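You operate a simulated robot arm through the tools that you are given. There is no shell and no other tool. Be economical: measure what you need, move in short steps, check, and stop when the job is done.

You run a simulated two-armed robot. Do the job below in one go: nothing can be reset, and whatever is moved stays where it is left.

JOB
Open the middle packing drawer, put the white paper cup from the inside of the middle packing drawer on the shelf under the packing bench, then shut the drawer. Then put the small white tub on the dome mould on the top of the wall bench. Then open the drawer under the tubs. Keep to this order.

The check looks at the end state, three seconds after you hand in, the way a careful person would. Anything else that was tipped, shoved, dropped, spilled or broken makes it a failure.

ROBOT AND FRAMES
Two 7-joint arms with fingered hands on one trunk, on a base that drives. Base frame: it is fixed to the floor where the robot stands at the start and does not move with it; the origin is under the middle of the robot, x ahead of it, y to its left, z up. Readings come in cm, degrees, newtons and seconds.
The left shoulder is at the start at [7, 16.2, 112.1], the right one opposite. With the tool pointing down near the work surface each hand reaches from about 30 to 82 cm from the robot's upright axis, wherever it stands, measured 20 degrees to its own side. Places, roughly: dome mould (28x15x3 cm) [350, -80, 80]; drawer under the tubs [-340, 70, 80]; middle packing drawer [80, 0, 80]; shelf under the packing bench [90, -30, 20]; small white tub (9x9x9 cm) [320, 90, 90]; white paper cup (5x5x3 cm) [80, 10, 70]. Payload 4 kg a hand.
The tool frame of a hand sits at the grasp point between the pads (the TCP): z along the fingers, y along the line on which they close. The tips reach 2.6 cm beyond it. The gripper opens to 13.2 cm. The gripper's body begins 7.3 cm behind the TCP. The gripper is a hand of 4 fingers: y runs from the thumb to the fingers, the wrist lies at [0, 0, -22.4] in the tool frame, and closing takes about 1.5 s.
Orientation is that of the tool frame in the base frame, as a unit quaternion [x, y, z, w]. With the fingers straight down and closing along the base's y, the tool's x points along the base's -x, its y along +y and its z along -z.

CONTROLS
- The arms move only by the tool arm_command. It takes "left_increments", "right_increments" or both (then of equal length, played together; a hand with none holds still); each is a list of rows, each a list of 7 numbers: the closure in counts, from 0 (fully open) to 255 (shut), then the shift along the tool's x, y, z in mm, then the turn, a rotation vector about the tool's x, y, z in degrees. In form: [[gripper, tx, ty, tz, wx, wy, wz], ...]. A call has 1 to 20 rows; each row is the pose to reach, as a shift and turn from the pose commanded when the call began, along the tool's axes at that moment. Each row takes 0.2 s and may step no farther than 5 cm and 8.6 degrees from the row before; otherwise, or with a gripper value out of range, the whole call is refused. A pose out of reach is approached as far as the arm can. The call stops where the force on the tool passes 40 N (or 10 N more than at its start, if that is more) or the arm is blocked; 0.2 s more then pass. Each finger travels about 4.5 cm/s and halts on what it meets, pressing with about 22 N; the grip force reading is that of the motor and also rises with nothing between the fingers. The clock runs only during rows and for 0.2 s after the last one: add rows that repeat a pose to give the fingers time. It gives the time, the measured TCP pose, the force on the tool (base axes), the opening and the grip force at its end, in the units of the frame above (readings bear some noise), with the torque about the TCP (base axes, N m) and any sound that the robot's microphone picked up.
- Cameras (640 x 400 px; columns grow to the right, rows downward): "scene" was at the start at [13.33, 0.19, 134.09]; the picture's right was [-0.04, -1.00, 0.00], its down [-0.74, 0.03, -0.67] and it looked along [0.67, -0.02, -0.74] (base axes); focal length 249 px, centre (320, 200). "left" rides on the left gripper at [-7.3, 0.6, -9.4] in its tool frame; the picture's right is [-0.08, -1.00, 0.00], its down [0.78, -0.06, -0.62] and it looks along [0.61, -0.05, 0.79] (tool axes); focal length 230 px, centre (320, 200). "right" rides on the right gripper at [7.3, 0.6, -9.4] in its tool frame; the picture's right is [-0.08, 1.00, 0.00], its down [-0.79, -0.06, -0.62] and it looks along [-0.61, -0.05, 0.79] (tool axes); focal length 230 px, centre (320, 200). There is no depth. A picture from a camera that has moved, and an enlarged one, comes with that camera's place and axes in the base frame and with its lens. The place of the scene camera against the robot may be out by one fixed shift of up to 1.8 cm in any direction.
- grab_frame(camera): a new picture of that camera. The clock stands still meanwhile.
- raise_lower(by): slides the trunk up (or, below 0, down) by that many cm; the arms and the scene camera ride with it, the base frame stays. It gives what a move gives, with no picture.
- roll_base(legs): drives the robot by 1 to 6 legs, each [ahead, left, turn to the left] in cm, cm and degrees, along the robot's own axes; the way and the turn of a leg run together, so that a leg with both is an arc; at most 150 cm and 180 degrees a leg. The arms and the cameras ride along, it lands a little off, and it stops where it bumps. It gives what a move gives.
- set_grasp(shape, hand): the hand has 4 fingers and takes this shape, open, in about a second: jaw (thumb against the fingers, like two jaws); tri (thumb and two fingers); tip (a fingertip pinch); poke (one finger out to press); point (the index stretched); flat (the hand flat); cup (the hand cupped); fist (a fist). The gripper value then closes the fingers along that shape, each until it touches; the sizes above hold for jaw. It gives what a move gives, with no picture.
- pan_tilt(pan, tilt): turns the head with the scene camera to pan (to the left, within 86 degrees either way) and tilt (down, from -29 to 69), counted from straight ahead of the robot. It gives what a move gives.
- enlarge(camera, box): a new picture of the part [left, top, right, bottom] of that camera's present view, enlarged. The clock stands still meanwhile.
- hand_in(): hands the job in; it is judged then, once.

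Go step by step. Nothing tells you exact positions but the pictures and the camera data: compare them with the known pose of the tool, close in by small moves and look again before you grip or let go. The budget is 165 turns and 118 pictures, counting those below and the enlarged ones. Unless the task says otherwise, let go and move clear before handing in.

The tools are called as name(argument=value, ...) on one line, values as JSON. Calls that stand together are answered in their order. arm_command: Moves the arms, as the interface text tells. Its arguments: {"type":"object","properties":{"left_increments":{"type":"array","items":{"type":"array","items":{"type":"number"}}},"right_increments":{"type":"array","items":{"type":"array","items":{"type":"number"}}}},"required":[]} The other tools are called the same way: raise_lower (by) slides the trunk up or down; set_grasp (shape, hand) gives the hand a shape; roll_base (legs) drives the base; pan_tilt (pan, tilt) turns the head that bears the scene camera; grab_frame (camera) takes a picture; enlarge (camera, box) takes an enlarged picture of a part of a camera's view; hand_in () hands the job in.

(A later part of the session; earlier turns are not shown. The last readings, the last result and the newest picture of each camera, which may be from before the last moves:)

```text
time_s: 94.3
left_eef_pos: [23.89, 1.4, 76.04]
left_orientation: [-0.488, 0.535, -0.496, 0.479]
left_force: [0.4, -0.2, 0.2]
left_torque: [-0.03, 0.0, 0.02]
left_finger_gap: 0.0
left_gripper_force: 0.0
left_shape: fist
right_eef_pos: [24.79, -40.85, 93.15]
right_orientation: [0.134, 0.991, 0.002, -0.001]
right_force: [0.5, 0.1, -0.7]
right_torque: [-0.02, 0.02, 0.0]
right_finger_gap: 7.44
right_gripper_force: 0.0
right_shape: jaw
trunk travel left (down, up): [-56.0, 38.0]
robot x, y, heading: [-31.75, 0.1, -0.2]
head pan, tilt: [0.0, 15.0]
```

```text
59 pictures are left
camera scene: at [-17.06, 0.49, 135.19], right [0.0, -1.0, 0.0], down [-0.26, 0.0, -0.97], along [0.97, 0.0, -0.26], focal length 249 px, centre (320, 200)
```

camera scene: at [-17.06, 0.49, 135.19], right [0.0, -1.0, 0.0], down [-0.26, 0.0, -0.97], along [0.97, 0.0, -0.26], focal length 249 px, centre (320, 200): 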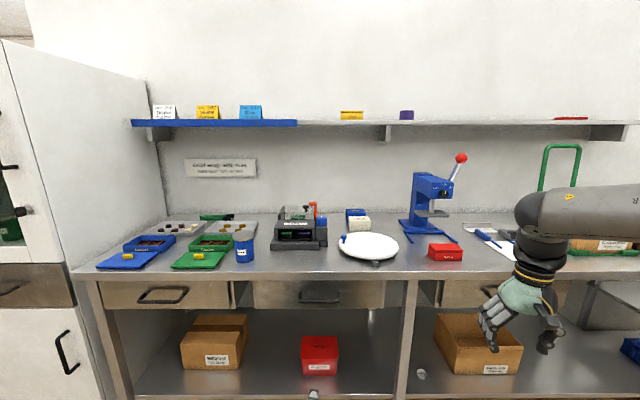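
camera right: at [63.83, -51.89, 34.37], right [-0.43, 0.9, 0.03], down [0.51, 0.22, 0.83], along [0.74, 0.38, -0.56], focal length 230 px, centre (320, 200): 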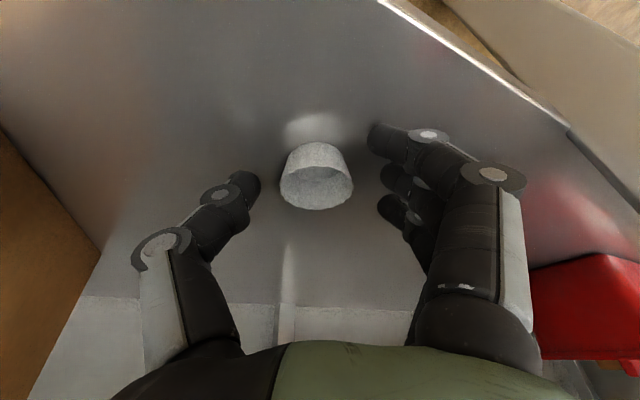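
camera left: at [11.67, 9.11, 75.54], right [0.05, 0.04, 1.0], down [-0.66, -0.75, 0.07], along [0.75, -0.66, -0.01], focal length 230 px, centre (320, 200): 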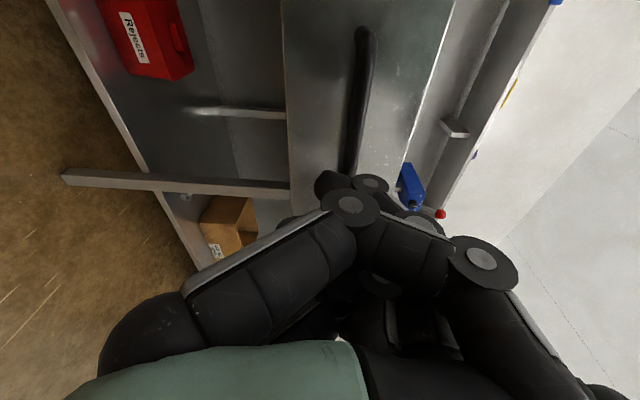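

The middle drawer is shut and the wall behind this bench ends past the tall cabinet on the left. I lift the left hand and trunk clear of bench height, then turn left and look beyond the cabinet.

arm_command(left_increments=[[0, -26, -32, -3, 0, 0, 0], [0, -52, -64, -6, 0, 0, 0], [0, -78, -96, -9, 0, 0, 0], [0, -104, -128, -12, 0, 0, 0], [0, -130, -160, -15, 0, 0, 0], [0, -157, -193, -18, 0, 0, 0]])

raise_lower(by=15)

roll_base(legs=[[30, 0, 0], [0, 0, 90]])

pan_tilt(pan=-20, tilt=12)

grab_frame(camera="scene")

```text
time_s: 95.7
left_eef_pos: [24.99, 17.51, 95.75]
left_orientation: [-0.485, 0.537, -0.498, 0.477]
left_force: [0.5, -0.3, -0.3]
left_torque: [0.03, 0.0, -0.01]
left_finger_gap: 0.0
left_gripper_force: 0.0
left_shape: fist
left hand out of reach, approached as far as the arm can: row 1, 2, 3, 4, 5, 6
right_eef_pos: [24.88, -40.72, 93.21]
right_orientation: [0.133, 0.991, 0.002, 0.0]
right_force: [0.7, -0.3, -0.5]
right_torque: [0.02, -0.03, 0.01]
right_finger_gap: 7.44
right_gripper_force: 0.0
right_shape: jaw
trunk travel left (down, up): [-56.0, 38.0]
robot x, y, heading: [-31.71, -0.01, -0.2]
head pan, tilt: [0.0, 15.0]
```

```text
time_s: 97.5
left_eef_pos: [25.04, 17.37, 110.75]
left_orientation: [-0.486, 0.537, -0.498, 0.477]
left_force: [0.0, 0.2, 0.6]
left_torque: [-0.01, 0.02, -0.02]
left_finger_gap: 0.0
left_gripper_force: 0.1
left_shape: fist
right_eef_pos: [25.02, -40.81, 108.2]
right_orientation: [0.133, 0.991, 0.002, -0.001]
right_force: [-0.5, 0.4, 0.4]
right_torque: [-0.04, 0.02, -0.01]
right_finger_gap: 7.45
right_gripper_force: 0.0
right_shape: jaw
trunk travel left (down, up): [-71.0, 23.0]
robot x, y, heading: [-31.85, -0.25, -0.1]
head pan, tilt: [0.0, 15.0]
```

```text
time_s: 103.3
left_eef_pos: [-19.61, 56.86, 110.71]
left_orientation: [0.723, -0.033, 0.014, -0.689]
left_force: [0.1, 0.4, 0.3]
left_torque: [-0.01, -0.01, 0.02]
left_finger_gap: 0.0
left_gripper_force: 0.1
left_shape: fist
right_eef_pos: [38.64, 57.08, 108.14]
right_orientation: [-0.609, 0.793, 0.001, -0.002]
right_force: [-0.4, 0.6, -0.3]
right_torque: [0.01, 0.0, -0.01]
right_finger_gap: 7.46
right_gripper_force: 0.1
right_shape: jaw
trunk travel left (down, up): [-71.0, 23.0]
robot x, y, heading: [-1.94, -0.02, 90.2]
head pan, tilt: [0.0, 15.0]
```

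```text
time_s: 104.2
left_eef_pos: [-19.6, 56.77, 110.58]
left_orientation: [0.723, -0.035, 0.014, -0.689]
left_force: [-0.9, -0.1, 0.2]
left_torque: [-0.02, 0.02, -0.01]
left_finger_gap: 0.0
left_gripper_force: 0.0
left_shape: fist
right_eef_pos: [38.58, 56.85, 108.19]
right_orientation: [-0.609, 0.793, 0.001, -0.002]
right_force: [0.8, 0.3, 0.7]
right_torque: [0.0, -0.01, -0.01]
right_finger_gap: 7.42
right_gripper_force: 0.0
right_shape: jaw
trunk travel left (down, up): [-71.0, 23.0]
robot x, y, heading: [-2.17, -0.04, 90.2]
head pan, tilt: [-20.0, 12.0]
```

```text
58 pictures are left
camera scene: at [1.52, 14.29, 150.68], right [0.94, -0.34, 0.0], down [-0.07, -0.2, -0.98], along [0.33, 0.92, -0.21], focal length 249 px, centre (320, 200)
```

scene: 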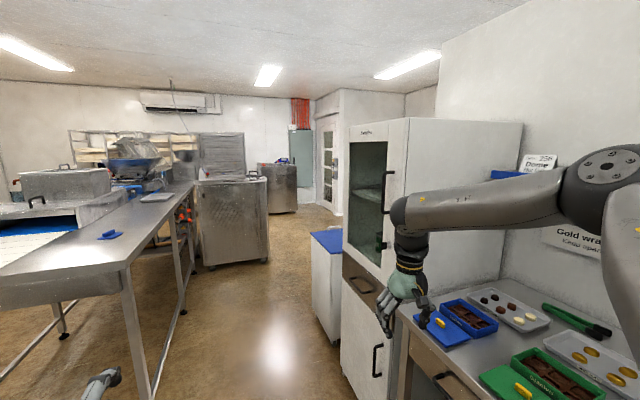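

I drive along the aisle past the cabinet and look to the right.

roll_base(legs=[[110, -5, 0]])

pan_tilt(pan=-45, tilt=18)

grab_frame(camera="scene")

```text
time_s: 109.8
left_eef_pos: [-16.28, 167.05, 110.77]
left_orientation: [0.723, -0.03, 0.009, -0.69]
left_force: [-1.3, 0.1, 0.0]
left_torque: [-0.02, 0.01, -0.02]
left_finger_gap: 0.0
left_gripper_force: 0.2
left_shape: fist
right_eef_pos: [42.06, 168.01, 108.21]
right_orientation: [-0.614, 0.789, 0.001, -0.001]
right_force: [-0.1, 0.3, 0.0]
right_torque: [0.02, -0.01, -0.02]
right_finger_gap: 7.44
right_gripper_force: 0.1
right_shape: jaw
trunk travel left (down, up): [-71.0, 23.0]
robot x, y, heading: [2.35, 110.7, 90.6]
head pan, tilt: [-20.0, 12.0]
```

```text
time_s: 110.7
left_eef_pos: [-16.36, 167.04, 110.7]
left_orientation: [0.724, -0.03, 0.009, -0.689]
left_force: [-0.1, 0.7, -0.4]
left_torque: [-0.03, -0.03, 0.01]
left_finger_gap: 0.0
left_gripper_force: 0.1
left_shape: fist
right_eef_pos: [41.99, 168.03, 108.35]
right_orientation: [-0.613, 0.79, 0.0, -0.002]
right_force: [-0.7, -0.4, 1.2]
right_torque: [0.03, -0.01, -0.01]
right_finger_gap: 7.42
right_gripper_force: 0.0
right_shape: jaw
trunk travel left (down, up): [-71.0, 23.0]
robot x, y, heading: [1.95, 110.57, 90.8]
head pan, tilt: [-45.0, 18.0]
```

```text
57 pictures are left
camera scene: at [8.87, 122.67, 149.71], right [0.72, -0.7, 0.0], down [-0.21, -0.22, -0.95], along [0.66, 0.68, -0.31], focal length 249 px, centre (320, 200)
```

scene: 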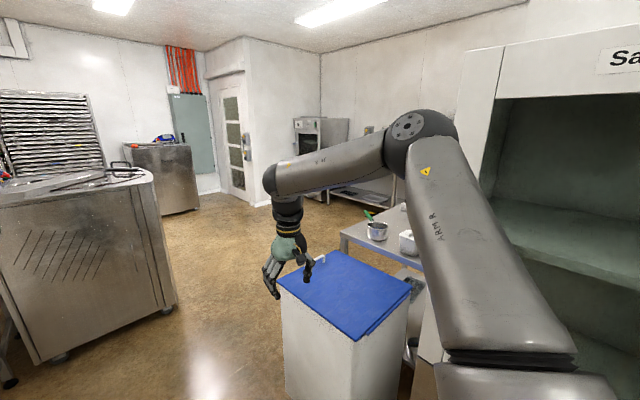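

A passage opens to the right beyond the blue-topped bin. I drive on, turn to face +x again and look.

roll_base(legs=[[125, 0, 0], [0, 0, -90]])

pan_tilt(pan=-25, tilt=18)

grab_frame(camera="scene")

```text
time_s: 120.8
left_eef_pos: [56.86, 252.67, 110.63]
left_orientation: [-0.488, 0.534, -0.496, 0.48]
left_force: [0.3, 0.1, 0.6]
left_torque: [0.0, -0.02, 0.03]
left_finger_gap: 0.0
left_gripper_force: 0.1
left_shape: fist
right_eef_pos: [57.4, 194.45, 108.19]
right_orientation: [0.127, 0.992, 0.002, -0.001]
right_force: [-0.2, -0.3, -0.6]
right_torque: [0.0, -0.01, 0.03]
right_finger_gap: 7.45
right_gripper_force: 0.0
right_shape: jaw
trunk travel left (down, up): [-71.0, 23.0]
robot x, y, heading: [0.38, 234.62, 0.4]
head pan, tilt: [-45.0, 18.0]
```

```text
time_s: 121.7
left_eef_pos: [56.83, 252.76, 110.78]
left_orientation: [-0.488, 0.534, -0.495, 0.481]
left_force: [-1.1, 1.0, -0.4]
left_torque: [0.01, 0.0, 0.03]
left_finger_gap: 0.02
left_gripper_force: 0.0
left_shape: fist
right_eef_pos: [57.42, 194.61, 108.25]
right_orientation: [0.127, 0.992, 0.002, 0.0]
right_force: [-0.2, 1.0, -0.5]
right_torque: [-0.02, 0.0, 0.0]
right_finger_gap: 7.45
right_gripper_force: 0.0
right_shape: jaw
trunk travel left (down, up): [-71.0, 23.0]
robot x, y, heading: [0.18, 234.52, 0.3]
head pan, tilt: [-25.0, 18.0]
```

```text
56 pictures are left
camera scene: at [14.1, 231.39, 149.7], right [-0.42, -0.91, 0.0], down [-0.28, 0.13, -0.95], along [0.87, -0.39, -0.31], focal length 249 px, centre (320, 200)
```

scene: 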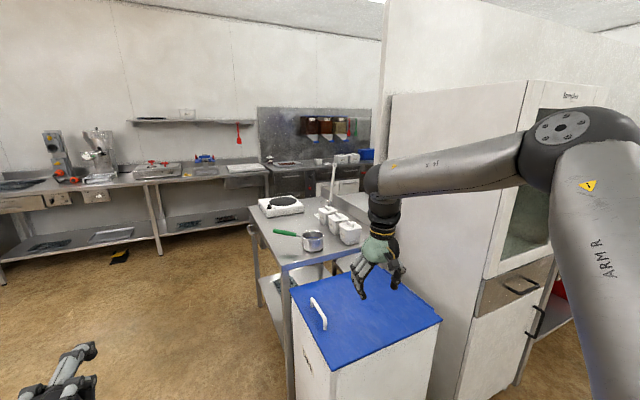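

The wall bench runs along the far wall at x≈320. I zoom in on the part near y 90.

enlarge(camera="scene", box=[230, 90, 390, 190])

```text
4.00 times, centred on (310, 140) of scene
camera zoom: at [14.1, 231.39, 149.7], right [-0.42, -0.91, 0.0], down [-0.28, 0.13, -0.95], along [0.87, -0.39, -0.31], focal length 997 px, centre (360, 440)
```

zoom: 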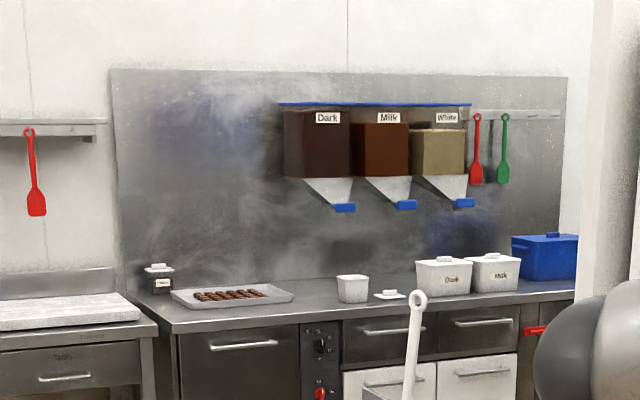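

The small open white tub stands at about (320, 97) on the wall bench, beside its lid. I raise the arms higher, go round the island table and come up to the wall bench.

raise_lower(by=14)

roll_base(legs=[[0, 33, 0], [140, 0, 0], [85, 0, 0]])

pan_tilt(pan=-60, tilt=25)

grab_frame(camera="scene")

```text
time_s: 123.3
left_eef_pos: [56.93, 252.73, 124.76]
left_orientation: [-0.488, 0.534, -0.496, 0.48]
left_force: [-0.1, -0.3, -0.2]
left_torque: [0.0, 0.02, 0.01]
left_finger_gap: 0.01
left_gripper_force: 0.2
left_shape: fist
right_eef_pos: [57.26, 194.33, 122.2]
right_orientation: [0.127, 0.992, 0.002, 0.0]
right_force: [0.1, -1.1, 0.6]
right_torque: [0.0, 0.0, -0.04]
right_finger_gap: 7.44
right_gripper_force: 0.1
right_shape: jaw
trunk travel left (down, up): [-85.0, 9.0]
robot x, y, heading: [0.47, 234.88, 0.6]
head pan, tilt: [-25.0, 18.0]
```

```text
time_s: 136.2
left_eef_pos: [281.48, 284.73, 124.77]
left_orientation: [-0.485, 0.537, -0.499, 0.476]
left_force: [0.3, -0.6, 0.2]
left_torque: [0.04, -0.03, 0.01]
left_finger_gap: 0.0
left_gripper_force: 0.0
left_shape: fist
right_eef_pos: [281.06, 226.56, 122.35]
right_orientation: [0.134, 0.991, 0.003, 0.001]
right_force: [-0.1, 1.1, 0.2]
right_torque: [0.01, 0.02, -0.01]
right_finger_gap: 7.44
right_gripper_force: 0.1
right_shape: jaw
trunk travel left (down, up): [-85.0, 9.0]
robot x, y, heading: [224.64, 267.85, -0.3]
head pan, tilt: [-25.0, 18.0]
```

```text
time_s: 137.2
left_eef_pos: [281.53, 284.87, 124.79]
left_orientation: [-0.485, 0.538, -0.499, 0.476]
left_force: [0.3, -0.4, -0.5]
left_torque: [0.03, 0.0, -0.01]
left_finger_gap: 0.0
left_gripper_force: 0.1
left_shape: fist
right_eef_pos: [281.22, 226.46, 122.29]
right_orientation: [0.135, 0.991, 0.002, -0.001]
right_force: [0.8, -0.2, -1.3]
right_torque: [0.0, -0.01, 0.0]
right_finger_gap: 7.44
right_gripper_force: 0.0
right_shape: jaw
trunk travel left (down, up): [-85.0, 9.0]
robot x, y, heading: [224.46, 267.57, -0.6]
head pan, tilt: [-60.0, 25.0]
```

```text
54 pictures are left
camera scene: at [234.59, 260.08, 162.57], right [-0.87, -0.49, 0.0], down [-0.21, 0.37, -0.91], along [0.45, -0.79, -0.42], focal length 249 px, centre (320, 200)
```

scene: 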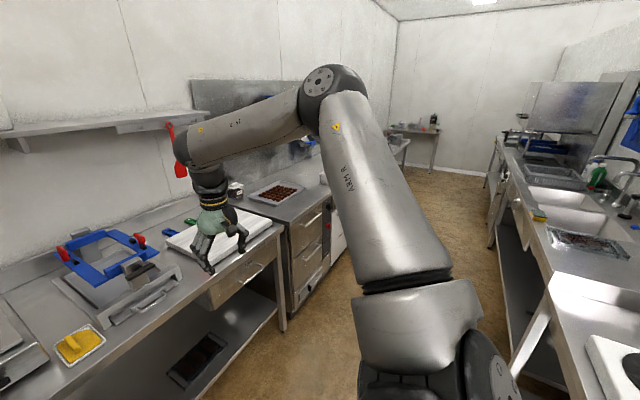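

The aisle is about 109 cm wide, bench front near x 300. I move up and slide right towards the tub, and look again.

roll_base(legs=[[20, 0, 0], [0, -125, 0]])

pan_tilt(pan=-20, tilt=35)

grab_frame(camera="scene")

grab_frame(camera="right")

```text
time_s: 144.7
left_eef_pos: [301.12, 160.35, 124.64]
left_orientation: [-0.489, 0.534, -0.495, 0.48]
left_force: [0.0, -0.8, 0.5]
left_torque: [0.01, 0.0, 0.01]
left_finger_gap: 0.0
left_gripper_force: 0.1
left_shape: fist
right_eef_pos: [301.67, 102.24, 122.23]
right_orientation: [0.127, 0.992, 0.003, -0.001]
right_force: [0.3, 0.2, -0.1]
right_torque: [-0.03, 0.02, -0.01]
right_finger_gap: 7.42
right_gripper_force: 0.0
right_shape: jaw
trunk travel left (down, up): [-85.0, 9.0]
robot x, y, heading: [244.32, 142.39, 0.5]
head pan, tilt: [-60.0, 25.0]
```

```text
time_s: 145.8
left_eef_pos: [301.12, 160.41, 124.8]
left_orientation: [-0.489, 0.534, -0.495, 0.48]
left_force: [0.0, -0.4, 0.1]
left_torque: [0.04, -0.02, 0.0]
left_finger_gap: 0.03
left_gripper_force: 0.0
left_shape: fist
right_eef_pos: [301.65, 102.14, 122.18]
right_orientation: [0.128, 0.992, 0.002, -0.001]
right_force: [0.2, -0.9, 0.0]
right_torque: [0.05, 0.03, -0.01]
right_finger_gap: 7.43
right_gripper_force: 0.1
right_shape: jaw
trunk travel left (down, up): [-85.0, 9.0]
robot x, y, heading: [244.44, 142.2, 0.5]
head pan, tilt: [-20.0, 35.0]
```

```text
53 pictures are left
camera scene: at [258.17, 139.97, 161.0], right [-0.33, -0.94, 0.0], down [-0.54, 0.19, -0.82], along [0.77, -0.27, -0.57], focal length 249 px, centre (320, 200)
```

scene: 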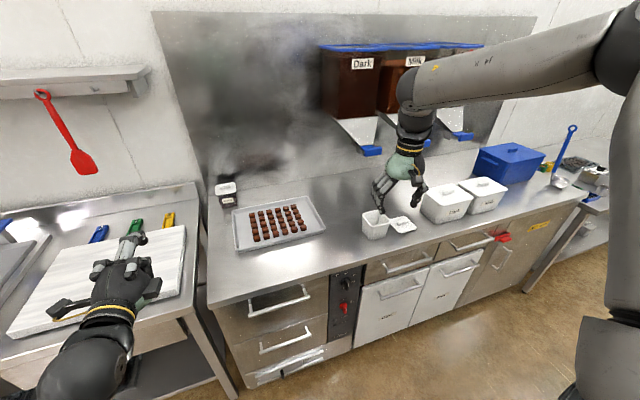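

```text
52 pictures are left
camera right: at [294.65, 104.54, 131.59], right [0.33, 0.94, 0.0], down [0.74, -0.26, 0.62], along [0.58, -0.2, -0.79], focal length 230 px, centre (320, 200)
```

right: 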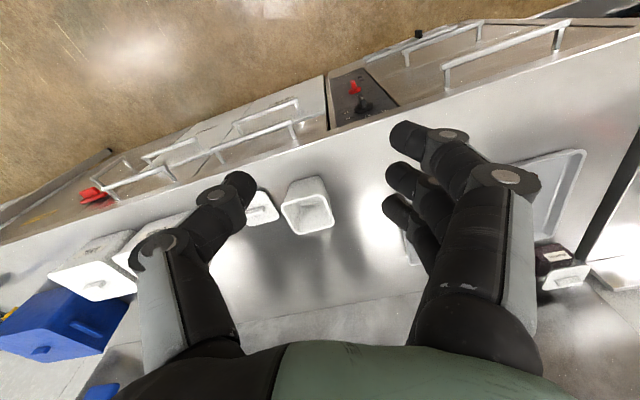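

The tub is near (322, 92), base about z 90, its lid lying just to its right. I zoom for its exact orientation.

enlarge(camera="right", box=[220, 150, 380, 250])

enlarge(camera="scene", box=[330, 170, 490, 270])

```text
4.00 times, centred on (300, 200) of right
camera zoom: at [294.65, 104.54, 131.59], right [0.33, 0.94, 0.0], down [0.74, -0.26, 0.62], along [0.58, -0.2, -0.79], focal length 920 px, centre (400, 200)
```

zoom: 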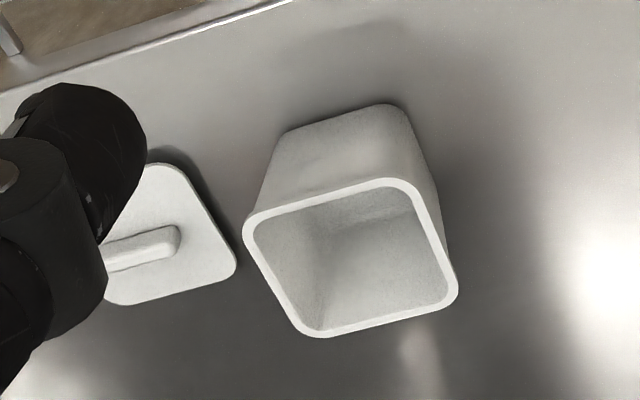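

```text
4.00 times, centred on (410, 220) of scene
camera zoom: at [258.17, 139.97, 161.0], right [-0.33, -0.94, 0.0], down [-0.54, 0.19, -0.82], along [0.77, -0.27, -0.57], focal length 997 px, centre (-40, 120)
```

zoom: 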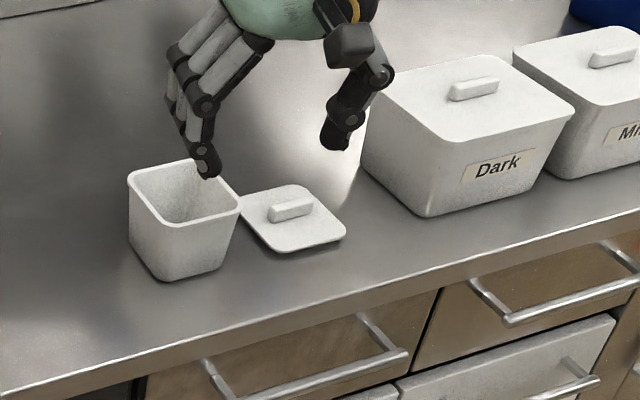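

The tub is square to the bench, rim about x 318–327, y 88–97, z≈97. Hopper spouts hang just behind it, so I'll come in with the hand pitched about 40° forward. First I square the yaw and line up in y.

arm_command(right_increments=[[0, -3, -32, 20, 0, 0, -5], [0, -6, -65, 45, 0, 0, -10], [0, -9, -97, 70, 0, 0, -14.7]])

arm_command(right_increments=[[0, 0, 0, 0, 0, -8, 0], [0, 0, 0, 0, 0, -16, 0], [0, 0, 0, 0, 0, -24, 0], [0, 0, 0, 0, 0, -32, 0], [0, 0, 0, 0, 0, -40, 0], [0, 0, 0, 0, 0, -40, 0]])

grab_frame(camera="right")

grab_frame(camera="scene")

```text
time_s: 146.6
left_eef_pos: [301.07, 160.26, 124.7]
left_orientation: [-0.489, 0.534, -0.495, 0.48]
left_force: [-0.2, 0.3, 1.0]
left_torque: [0.0, 0.0, 0.02]
left_finger_gap: 0.0
left_gripper_force: 0.0
left_shape: fist
right_eef_pos: [300.06, 92.33, 115.14]
right_orientation: [-0.001, 1.0, 0.002, 0.0]
right_force: [0.3, -0.3, 0.0]
right_torque: [0.02, -0.03, -0.03]
right_finger_gap: 13.18
right_gripper_force: 0.1
right_shape: jaw
trunk travel left (down, up): [-85.0, 9.0]
robot x, y, heading: [244.32, 142.58, 0.7]
head pan, tilt: [-20.0, 35.0]
```

```text
time_s: 148.0
left_eef_pos: [301.21, 160.47, 124.66]
left_orientation: [-0.489, 0.534, -0.496, 0.479]
left_force: [0.4, 0.5, -0.5]
left_torque: [-0.01, 0.0, 0.0]
left_finger_gap: 0.0
left_gripper_force: 0.0
left_shape: fist
right_eef_pos: [300.27, 92.67, 115.11]
right_orientation: [-0.001, 0.94, 0.002, 0.342]
right_force: [0.0, -0.3, -0.3]
right_torque: [-0.01, 0.02, -0.03]
right_finger_gap: 13.2
right_gripper_force: 0.1
right_shape: jaw
trunk travel left (down, up): [-85.0, 9.0]
robot x, y, heading: [244.38, 142.26, 0.8]
head pan, tilt: [-20.0, 35.0]
```

```text
49 pictures are left
camera right: at [288.49, 93.26, 117.6], right [0.06, 1.0, 0.05], down [0.21, -0.06, 0.98], along [0.98, -0.05, -0.21], focal length 230 px, centre (320, 200)
```

right: 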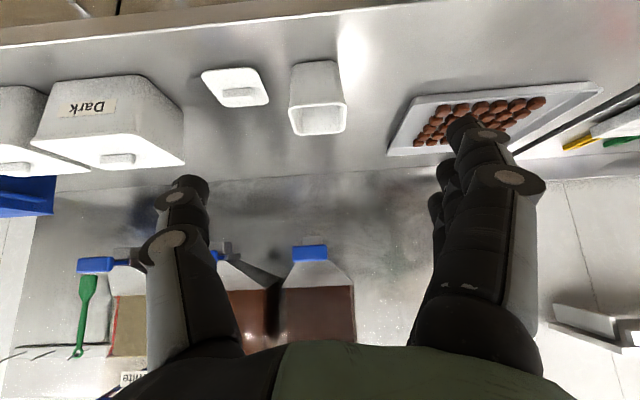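

```text
48 pictures are left
camera scene: at [258.3, 140.09, 160.98], right [-0.33, -0.94, 0.0], down [-0.54, 0.19, -0.82], along [0.77, -0.27, -0.57], focal length 249 px, centre (320, 200)
```

scene: 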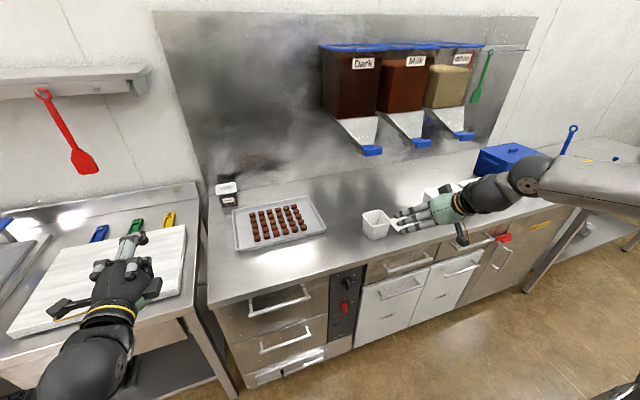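

Spouts hang at about z 118, the tub's rim is at z≈97 with centre (322.8, 92.2). I advance along the fingers most of the way and check.

arm_command(right_increments=[[0, -9, -1, 40, 0, 0, 0], [0, -18, -1, 80, 0, 0, 0], [0, -27, -2, 120, 0, 0, 0], [0, -34, -2, 160, 0, 0, 0], [0, -36, -3, 200, 0, 0, 0], [0, -38, -3, 230, 0, 0, 0], [0, -38, -3, 230, 0, 0, 0]])

grab_frame(camera="right")

```text
time_s: 149.6
left_eef_pos: [300.86, 160.21, 124.84]
left_orientation: [-0.488, 0.535, -0.496, 0.48]
left_force: [0.6, 0.0, 0.2]
left_torque: [-0.03, -0.03, 0.02]
left_finger_gap: 0.0
left_gripper_force: 0.0
left_shape: fist
right_eef_pos: [316.25, 92.24, 101.69]
right_orientation: [0.001, 0.939, 0.003, 0.343]
right_force: [0.5, 1.1, -0.6]
right_torque: [0.01, 0.0, 0.03]
right_finger_gap: 13.19
right_gripper_force: 0.2
right_shape: jaw
right hand out of reach, approached as far as the arm can: row 6, 7
trunk travel left (down, up): [-85.0, 9.0]
robot x, y, heading: [244.2, 142.47, 0.5]
head pan, tilt: [-20.0, 35.0]
```

```text
47 pictures are left
camera right: at [304.5, 92.83, 104.2], right [0.06, 1.0, 0.06], down [0.2, -0.07, 0.98], along [0.98, -0.05, -0.21], focal length 230 px, centre (320, 200)
```

right: 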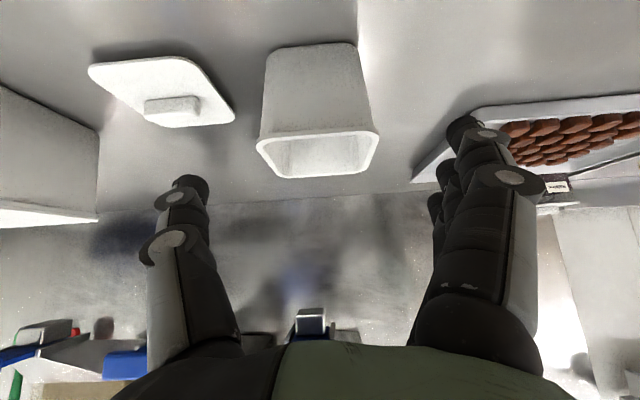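

The arm is at its reach limit, so I finish with the trunk (down 7.5) and the base (forward 6).

raise_lower(by=-7.5)

roll_base(legs=[[5.5, 0, 0]])

grab_frame(camera="right")

grab_frame(camera="scene")

```text
time_s: 150.7
left_eef_pos: [301.2, 160.39, 117.29]
left_orientation: [-0.489, 0.534, -0.496, 0.48]
left_force: [-1.0, 0.2, -0.6]
left_torque: [0.0, -0.02, -0.01]
left_finger_gap: 0.0
left_gripper_force: 0.0
left_shape: fist
right_eef_pos: [316.4, 92.31, 94.27]
right_orientation: [0.0, 0.94, 0.003, 0.342]
right_force: [-0.5, 0.4, 0.8]
right_torque: [0.01, 0.0, 0.01]
right_finger_gap: 13.17
right_gripper_force: 0.1
right_shape: jaw
trunk travel left (down, up): [-77.5, 16.5]
robot x, y, heading: [244.25, 142.27, 0.5]
head pan, tilt: [-20.0, 35.0]
```

```text
time_s: 151.7
left_eef_pos: [306.24, 160.42, 117.4]
left_orientation: [-0.488, 0.533, -0.497, 0.48]
left_force: [-0.3, 1.0, 0.1]
left_torque: [-0.01, -0.01, -0.02]
left_finger_gap: 0.03
left_gripper_force: 0.1
left_shape: fist
right_eef_pos: [321.56, 92.45, 94.55]
right_orientation: [0.001, 0.939, 0.002, 0.344]
right_force: [-0.3, -0.8, 0.2]
right_torque: [-0.02, -0.03, 0.0]
right_finger_gap: 13.19
right_gripper_force: 0.1
right_shape: jaw
trunk travel left (down, up): [-77.5, 16.5]
robot x, y, heading: [250.23, 142.0, 0.8]
head pan, tilt: [-20.0, 35.0]
```

```text
46 pictures are left
camera right: at [309.78, 93.02, 96.91], right [0.06, 1.0, 0.05], down [0.2, -0.07, 0.98], along [0.98, -0.05, -0.2], focal length 230 px, centre (320, 200)
```

right: 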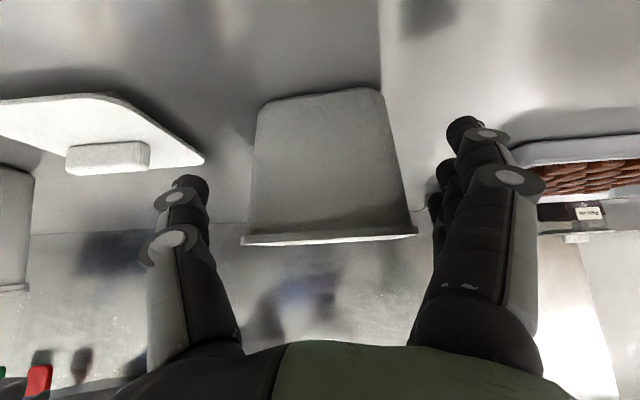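

```text
45 pictures are left
camera scene: at [263.14, 140.03, 153.55], right [-0.33, -0.94, 0.0], down [-0.54, 0.19, -0.82], along [0.77, -0.27, -0.57], focal length 249 px, centre (320, 200)
```

scene: 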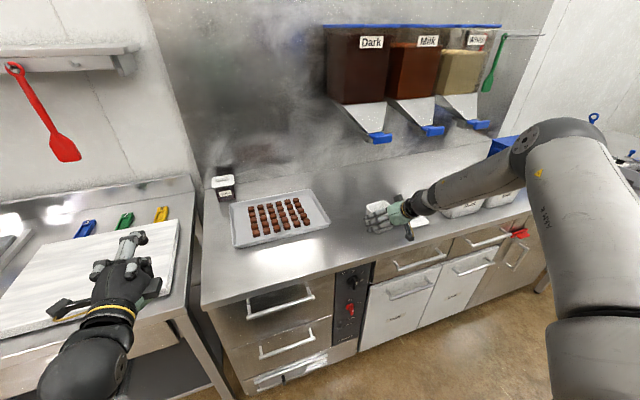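

The tub sits between thumb and fingers. I close on it.

arm_command(right_increments=[[25, 0, 3, 0, 0, 0, 0], [45, 0, 4, 0, 0, 0, 0], [60, 0, 4, 0, 0, 0, 0], [75, 0, 4, 0, 0, 0, 0], [95, 0, 4, 0, 0, 0, 0], [120, 0, 4, 0, 0, 0, 0], [150, 0, 4, 0, 0, 0, 0], [150, 0, 4, 0, 0, 0, 0], [150, 0, 4, 0, 0, 0, 0]])

grab_frame(camera="right")

```text
time_s: 153.7
left_eef_pos: [306.51, 160.38, 117.27]
left_orientation: [-0.489, 0.534, -0.496, 0.479]
left_force: [1.1, -0.1, 0.6]
left_torque: [-0.01, -0.03, -0.04]
left_finger_gap: 0.01
left_gripper_force: 0.1
left_shape: fist
right_eef_pos: [321.71, 92.75, 94.23]
right_orientation: [0.001, 0.94, 0.002, 0.341]
right_force: [-0.5, -0.7, 0.2]
right_torque: [0.01, 0.02, 0.01]
right_finger_gap: 8.15
right_gripper_force: 22.2
right_shape: jaw
trunk travel left (down, up): [-77.5, 16.5]
robot x, y, heading: [250.04, 142.21, 0.5]
head pan, tilt: [-20.0, 35.0]
```

```text
44 pictures are left
camera right: at [310.06, 93.4, 96.7], right [0.06, 1.0, 0.05], down [0.21, -0.07, 0.98], along [0.98, -0.05, -0.21], focal length 230 px, centre (320, 200)
```

right: 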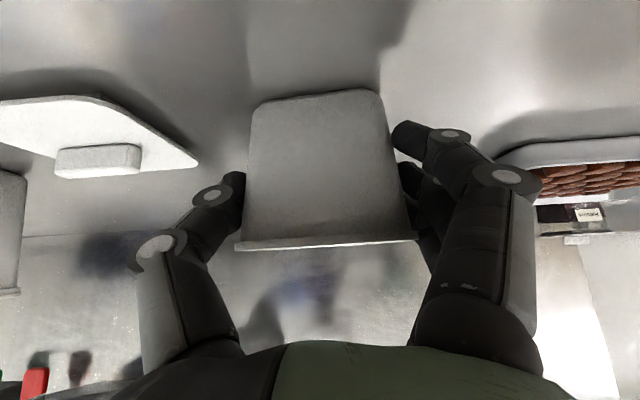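

Gripped at 8.15 cm with 22 N. I lift with the trunk and check that it comes along.

raise_lower(by=12)

grab_frame(camera="right")

```text
time_s: 155.2
left_eef_pos: [306.58, 160.35, 129.23]
left_orientation: [-0.489, 0.534, -0.496, 0.48]
left_force: [0.2, 0.7, 0.4]
left_torque: [-0.01, 0.01, 0.02]
left_finger_gap: 0.0
left_gripper_force: 0.0
left_shape: fist
right_eef_pos: [321.72, 92.74, 106.17]
right_orientation: [0.001, 0.94, 0.003, 0.341]
right_force: [0.0, 0.7, -1.3]
right_torque: [0.02, 0.04, -0.01]
right_finger_gap: 8.15
right_gripper_force: 22.0
right_shape: jaw
trunk travel left (down, up): [-89.5, 4.5]
robot x, y, heading: [249.85, 142.45, 0.3]
head pan, tilt: [-20.0, 35.0]
```

```text
43 pictures are left
camera right: at [310.09, 93.39, 108.66], right [0.06, 1.0, 0.05], down [0.21, -0.07, 0.98], along [0.98, -0.05, -0.21], focal length 230 px, centre (320, 200)
```

right: 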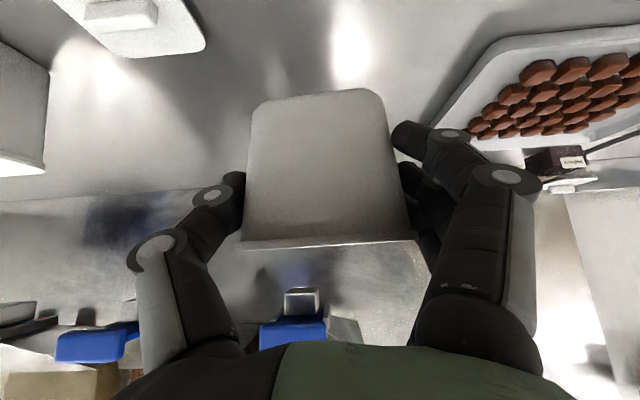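

The tub is held securely. I back off a little from the spouts and look right for the dome mould.

roll_base(legs=[[-18, 0, 0]])

pan_tilt(pan=-62, tilt=14)

grab_frame(camera="scene")

```text
time_s: 156.7
left_eef_pos: [289.14, 160.29, 129.1]
left_orientation: [-0.491, 0.535, -0.494, 0.479]
left_force: [0.5, 0.0, 0.4]
left_torque: [-0.01, -0.05, 0.01]
left_finger_gap: 0.0
left_gripper_force: 0.1
left_shape: fist
right_eef_pos: [304.35, 92.6, 105.94]
right_orientation: [0.001, 0.94, 0.003, 0.34]
right_force: [0.6, 0.0, -1.8]
right_torque: [-0.01, 0.03, 0.01]
right_finger_gap: 8.13
right_gripper_force: 22.0
right_shape: jaw
trunk travel left (down, up): [-89.5, 4.5]
robot x, y, heading: [231.83, 142.51, 0.6]
head pan, tilt: [-20.0, 35.0]
```

```text
time_s: 157.8
left_eef_pos: [288.95, 160.22, 129.24]
left_orientation: [-0.489, 0.535, -0.495, 0.479]
left_force: [0.3, -0.7, -0.6]
left_torque: [-0.01, -0.01, 0.0]
left_finger_gap: 0.01
left_gripper_force: 0.1
left_shape: fist
right_eef_pos: [304.06, 92.73, 106.03]
right_orientation: [0.0, 0.94, 0.002, 0.342]
right_force: [0.1, -0.5, -1.4]
right_torque: [0.02, 0.05, -0.02]
right_finger_gap: 8.13
right_gripper_force: 22.0
right_shape: jaw
trunk travel left (down, up): [-89.5, 4.5]
robot x, y, heading: [232.22, 142.52, 0.7]
head pan, tilt: [-62.0, 14.0]
```

```text
42 pictures are left
camera scene: at [242.11, 134.59, 168.84], right [-0.88, -0.48, 0.0], down [-0.12, 0.21, -0.97], along [0.46, -0.85, -0.24], focal length 249 px, centre (320, 200)
```

scene: 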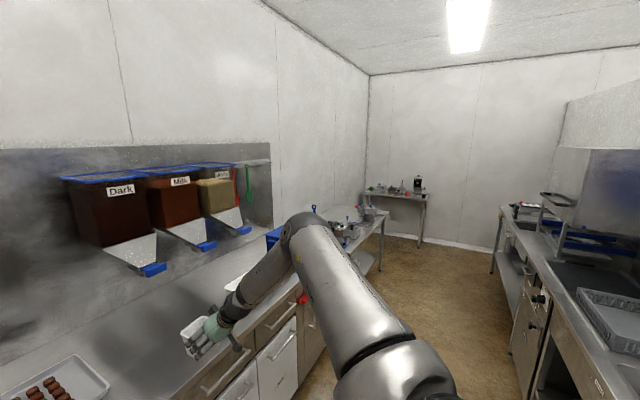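

The wall bench goes on past this unit with a separate table section at y≈0…−130. I raise and draw in the tub, then slide right along the aisle and look.

arm_command(right_increments=[[150, 0, 0, -32, 0, 0, 0], [150, 0, 0, -64, 0, 0, 0], [150, 0, 0, -96, 0, 0, 0], [150, 0, 0, -128, 0, 0, 0]])

roll_base(legs=[[0, -120, 0]])

pan_tilt(pan=-40, tilt=30)

grab_frame(camera="scene")

```text
time_s: 158.8
left_eef_pos: [288.6, 160.26, 129.36]
left_orientation: [-0.489, 0.533, -0.496, 0.481]
left_force: [-0.4, 0.0, -0.3]
left_torque: [-0.02, -0.02, -0.04]
left_finger_gap: 0.0
left_gripper_force: 0.1
left_shape: fist
right_eef_pos: [295.57, 92.57, 116.12]
right_orientation: [0.001, 0.94, 0.002, 0.342]
right_force: [-0.3, -1.2, -1.0]
right_torque: [0.04, 0.04, 0.01]
right_finger_gap: 8.14
right_gripper_force: 21.7
right_shape: jaw
trunk travel left (down, up): [-89.5, 4.5]
robot x, y, heading: [232.07, 142.14, 0.6]
head pan, tilt: [-62.0, 14.0]
```

```text
time_s: 164.8
left_eef_pos: [290.11, 40.77, 129.28]
left_orientation: [-0.491, 0.532, -0.494, 0.481]
left_force: [1.1, 0.3, 0.3]
left_torque: [-0.04, 0.0, 0.01]
left_finger_gap: 0.03
left_gripper_force: 0.2
left_shape: fist
right_eef_pos: [297.7, -26.9, 116.14]
right_orientation: [-0.004, 0.94, 0.004, 0.342]
right_force: [-0.7, 0.0, -0.6]
right_torque: [-0.04, 0.07, -0.02]
right_finger_gap: 8.14
right_gripper_force: 22.3
right_shape: jaw
trunk travel left (down, up): [-89.5, 4.5]
robot x, y, heading: [233.38, 22.26, 0.9]
head pan, tilt: [-62.0, 14.0]
```

```text
time_s: 165.7
left_eef_pos: [290.12, 40.59, 129.21]
left_orientation: [-0.491, 0.533, -0.494, 0.481]
left_force: [0.9, 0.6, -0.7]
left_torque: [-0.03, 0.0, 0.01]
left_finger_gap: 0.0
left_gripper_force: 0.0
left_shape: fist
right_eef_pos: [297.71, -27.0, 115.94]
right_orientation: [-0.003, 0.94, 0.004, 0.342]
right_force: [0.4, -0.4, -0.9]
right_torque: [-0.01, 0.02, 0.03]
right_finger_gap: 8.18
right_gripper_force: 22.0
right_shape: jaw
trunk travel left (down, up): [-89.5, 4.5]
robot x, y, heading: [233.62, 22.2, 0.9]
head pan, tilt: [-40.0, 30.0]
```

```text
41 pictures are left
camera scene: at [246.04, 17.11, 166.28], right [-0.63, -0.78, 0.0], down [-0.39, 0.32, -0.87], along [0.67, -0.55, -0.5], focal length 249 px, centre (320, 200)
```

scene: 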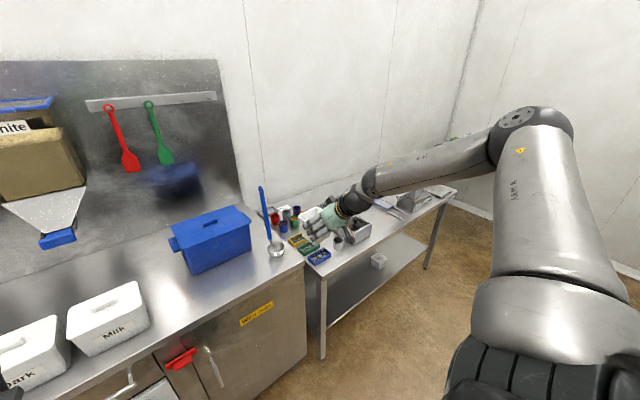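

enlarge(camera="scene", box=[250, 165, 470, 285])

```text
2.91 times, centred on (360, 225) of scene
camera zoom: at [246.04, 17.11, 166.28], right [-0.63, -0.78, 0.0], down [-0.39, 0.32, -0.87], along [0.67, -0.55, -0.5], focal length 725 px, centre (204, 127)
```

zoom: 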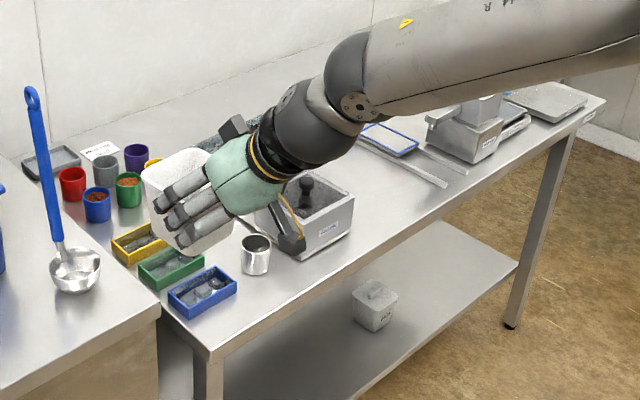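

The hand hides the spot where the mould should be. I slide another 38 cm right to see past it.

roll_base(legs=[[0, -38, 0]])

pan_tilt(pan=-15, tilt=35)

grab_frame(camera="scene")

grab_frame(camera="right")

```text
time_s: 168.1
left_eef_pos: [290.68, 3.23, 129.12]
left_orientation: [-0.492, 0.532, -0.494, 0.48]
left_force: [-1.0, 0.8, 0.8]
left_torque: [-0.02, -0.04, -0.03]
left_finger_gap: 0.0
left_gripper_force: 0.1
left_shape: fist
right_eef_pos: [298.25, -64.48, 116.05]
right_orientation: [-0.003, 0.94, 0.003, 0.341]
right_force: [-0.4, 0.3, -1.1]
right_torque: [-0.04, 0.06, -0.01]
right_finger_gap: 8.16
right_gripper_force: 22.1
right_shape: jaw
trunk travel left (down, up): [-89.5, 4.5]
robot x, y, heading: [234.44, -15.22, 0.7]
head pan, tilt: [-40.0, 30.0]
```

```text
time_s: 169.0
left_eef_pos: [290.72, 2.91, 129.21]
left_orientation: [-0.491, 0.533, -0.494, 0.481]
left_force: [0.5, -0.7, -0.6]
left_torque: [-0.03, 0.01, 0.01]
left_finger_gap: 0.0
left_gripper_force: 0.1
left_shape: fist
right_eef_pos: [298.04, -64.7, 116.08]
right_orientation: [-0.003, 0.94, 0.004, 0.342]
right_force: [0.4, 0.1, -0.8]
right_torque: [-0.02, 0.05, 0.02]
right_finger_gap: 8.13
right_gripper_force: 22.1
right_shape: jaw
trunk travel left (down, up): [-89.5, 4.5]
robot x, y, heading: [234.25, -15.43, 0.8]
head pan, tilt: [-15.0, 35.0]
```

```text
39 pictures are left
camera scene: at [248.15, -17.05, 165.49], right [-0.25, -0.97, 0.0], down [-0.56, 0.14, -0.82], along [0.79, -0.2, -0.57], focal length 249 px, centre (320, 200)
```

scene: 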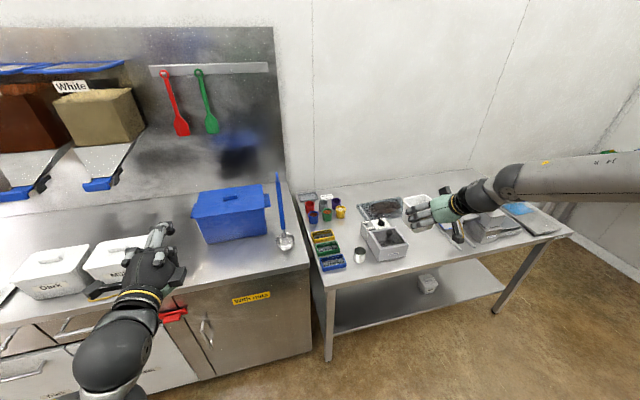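

```text
38 pictures are left
camera right: at [286.45, -64.13, 118.45], right [0.05, 1.0, 0.06], down [0.21, -0.06, 0.98], along [0.98, -0.04, -0.21], focal length 230 px, centre (320, 200)
```

right: 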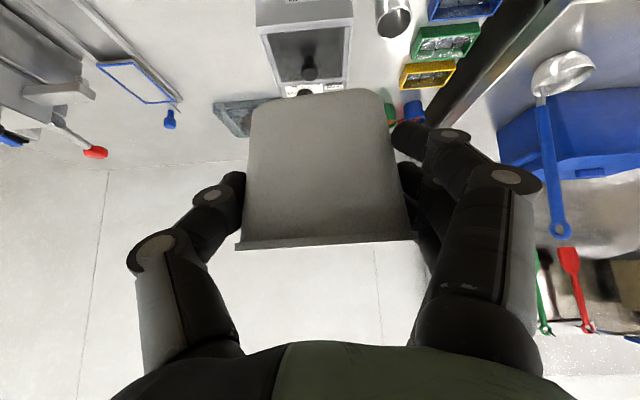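

enlarge(camera="scene", box=[300, 170, 480, 290])

```text
3.33 times, centred on (390, 230) of scene
camera zoom: at [248.15, -17.05, 165.49], right [-0.25, -0.97, 0.0], down [-0.56, 0.14, -0.82], along [0.79, -0.2, -0.57], focal length 831 px, centre (87, 100)
```

zoom: 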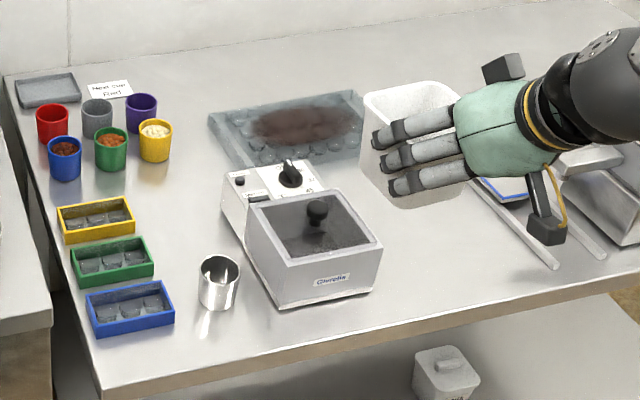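

The dome mould (grey, domed) lies at about x 338–353, y −67…−95, behind the melter. I line the base up with a safe approach lane, with the tub high, then look again.

roll_base(legs=[[0, -42, 0], [30, 0, 0]])

pan_tilt(pan=-15, tilt=42)

grab_frame(camera="scene")

```text
time_s: 173.2
left_eef_pos: [321.02, -39.11, 129.33]
left_orientation: [-0.489, 0.533, -0.496, 0.48]
left_force: [-0.7, 0.1, -0.3]
left_torque: [0.01, -0.02, 0.0]
left_finger_gap: 0.0
left_gripper_force: 0.0
left_shape: fist
right_eef_pos: [328.35, -106.66, 116.14]
right_orientation: [-0.001, 0.939, 0.003, 0.343]
right_force: [-0.1, 0.0, -0.9]
right_torque: [-0.02, 0.02, 0.01]
right_finger_gap: 8.15
right_gripper_force: 21.9
right_shape: jaw
trunk travel left (down, up): [-89.5, 4.5]
robot x, y, heading: [264.8, -57.25, 0.8]
head pan, tilt: [-15.0, 35.0]
```

```text
time_s: 173.9
left_eef_pos: [321.2, -39.09, 129.15]
left_orientation: [-0.489, 0.534, -0.495, 0.481]
left_force: [0.4, 0.0, 0.4]
left_torque: [-0.03, -0.01, 0.01]
left_finger_gap: 0.01
left_gripper_force: 0.0
left_shape: fist
right_eef_pos: [328.47, -106.65, 115.92]
right_orientation: [0.0, 0.94, 0.002, 0.342]
right_force: [-0.3, -0.2, -0.7]
right_torque: [-0.01, 0.03, -0.02]
right_finger_gap: 8.15
right_gripper_force: 21.9
right_shape: jaw
trunk travel left (down, up): [-89.5, 4.5]
robot x, y, heading: [264.88, -57.24, 0.7]
head pan, tilt: [-15.0, 42.0]
```

```text
36 pictures are left
camera scene: at [278.23, -58.73, 164.45], right [-0.25, -0.97, 0.0], down [-0.65, 0.17, -0.74], along [0.72, -0.18, -0.67], focal length 249 px, centre (320, 200)
```

scene: 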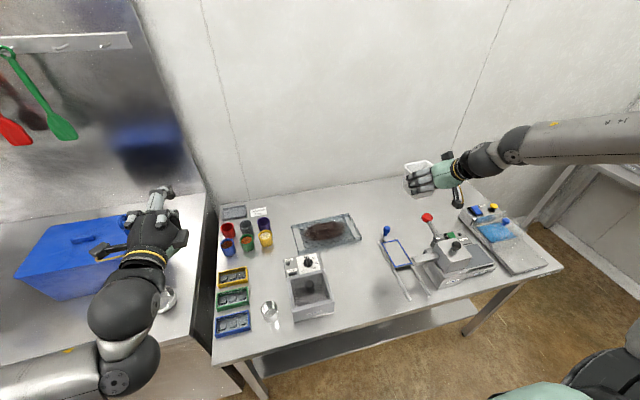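

The mould's corners come out at x 337.6–352.5, y −66…−94, top z≈82. I bring the tub over its centre, still high.

arm_command(right_increments=[[150, -12, 31, 15, 0, 0, 0], [150, -25, 63, 31, 0, 0, 0], [150, -37, 94, 46, 0, 0, 0], [150, -50, 126, 62, 0, 0, 0], [150, -62, 157, 77, 0, 0, 0], [150, -75, 189, 92, 0, 0, 0], [150, -87, 220, 108, 0, 0, 0], [150, -100, 251, 123, 0, 0, 0], [150, -100, 251, 123, 0, 0, 0]])

grab_frame(camera="scene")

grab_frame(camera="right")

```text
time_s: 175.9
left_eef_pos: [321.29, -39.07, 129.24]
left_orientation: [-0.489, 0.534, -0.495, 0.481]
left_force: [-0.3, 0.2, -0.4]
left_torque: [-0.03, 0.02, 0.0]
left_finger_gap: 0.01
left_gripper_force: 0.1
left_shape: fist
right_eef_pos: [340.84, -83.44, 115.23]
right_orientation: [-0.001, 0.94, 0.002, 0.342]
right_force: [-0.6, -0.9, -0.1]
right_torque: [0.02, 0.02, 0.0]
right_finger_gap: 8.15
right_gripper_force: 22.2
right_shape: jaw
right hand out of reach, approached as far as the arm can: row 7, 8, 9
trunk travel left (down, up): [-89.5, 4.5]
robot x, y, heading: [264.67, -57.46, 0.5]
head pan, tilt: [-15.0, 42.0]
```

```text
35 pictures are left
camera scene: at [278.28, -58.69, 164.44], right [-0.25, -0.97, 0.0], down [-0.65, 0.17, -0.74], along [0.72, -0.18, -0.67], focal length 249 px, centre (320, 200)
```

scene: 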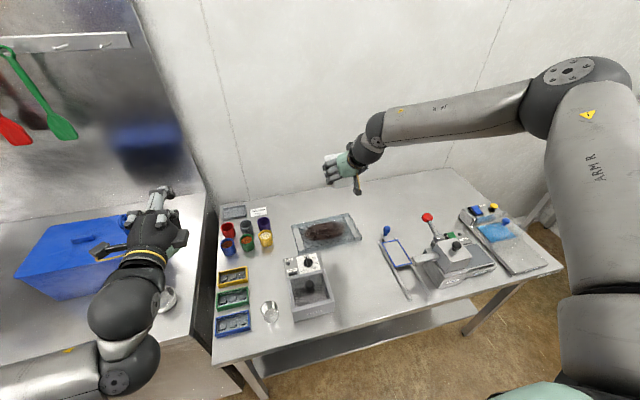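

```text
34 pictures are left
camera right: at [329.15, -82.85, 117.66], right [0.06, 1.0, 0.06], down [0.21, -0.07, 0.98], along [0.98, -0.04, -0.21], focal length 230 px, centre (320, 200)
```

right: 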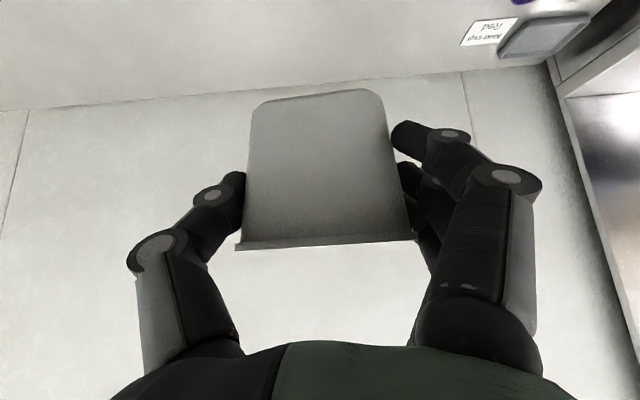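

I close the last 3 cm with the base, then lower with the trunk and look.

roll_base(legs=[[3.5, 1.8, 0]])

raise_lower(by=-20)

grab_frame(camera="scene")

grab_frame(camera="right")

```text
time_s: 176.8
left_eef_pos: [323.98, -37.75, 129.58]
left_orientation: [-0.487, 0.533, -0.496, 0.483]
left_force: [0.1, -0.8, -0.7]
left_torque: [0.0, 0.0, 0.03]
left_finger_gap: 0.0
left_gripper_force: 0.2
left_shape: fist
right_eef_pos: [343.56, -82.18, 115.68]
right_orientation: [0.001, 0.939, 0.004, 0.345]
right_force: [-1.0, -0.5, -1.7]
right_torque: [0.05, -0.04, 0.06]
right_finger_gap: 8.14
right_gripper_force: 22.1
right_shape: jaw
trunk travel left (down, up): [-89.5, 4.5]
robot x, y, heading: [268.34, -55.25, 0.4]
head pan, tilt: [-15.0, 42.0]
```

```text
time_s: 178.9
left_eef_pos: [324.78, -37.36, 109.24]
left_orientation: [-0.489, 0.534, -0.495, 0.481]
left_force: [0.4, -0.6, 0.0]
left_torque: [0.0, 0.03, 0.01]
left_finger_gap: 0.0
left_gripper_force: 0.0
left_shape: fist
right_eef_pos: [344.18, -81.83, 95.15]
right_orientation: [-0.001, 0.94, 0.003, 0.342]
right_force: [0.8, -0.2, -0.6]
right_torque: [0.0, 0.06, 0.02]
right_finger_gap: 8.12
right_gripper_force: 21.7
right_shape: jaw
trunk travel left (down, up): [-69.5, 24.5]
robot x, y, heading: [267.89, -55.33, 0.6]
head pan, tilt: [-15.0, 42.0]
```

```text
33 pictures are left
camera scene: at [281.63, -56.93, 144.45], right [-0.25, -0.97, 0.0], down [-0.65, 0.17, -0.74], along [0.72, -0.18, -0.67], focal length 249 px, centre (320, 200)
```

scene: 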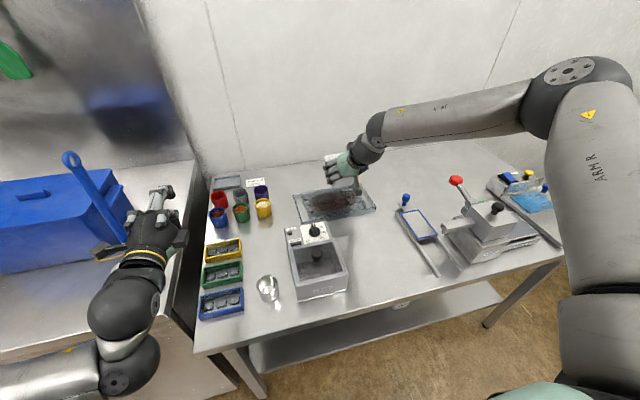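

```text
32 pictures are left
camera right: at [332.51, -81.18, 97.69], right [0.06, 1.0, 0.06], down [0.2, -0.07, 0.98], along [0.98, -0.04, -0.21], focal length 230 px, centre (320, 200)
```

right: 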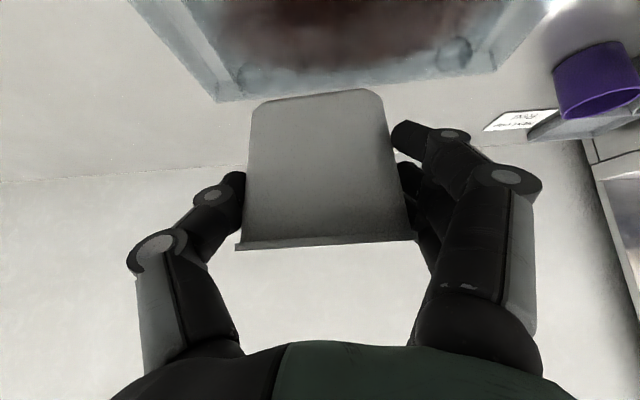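

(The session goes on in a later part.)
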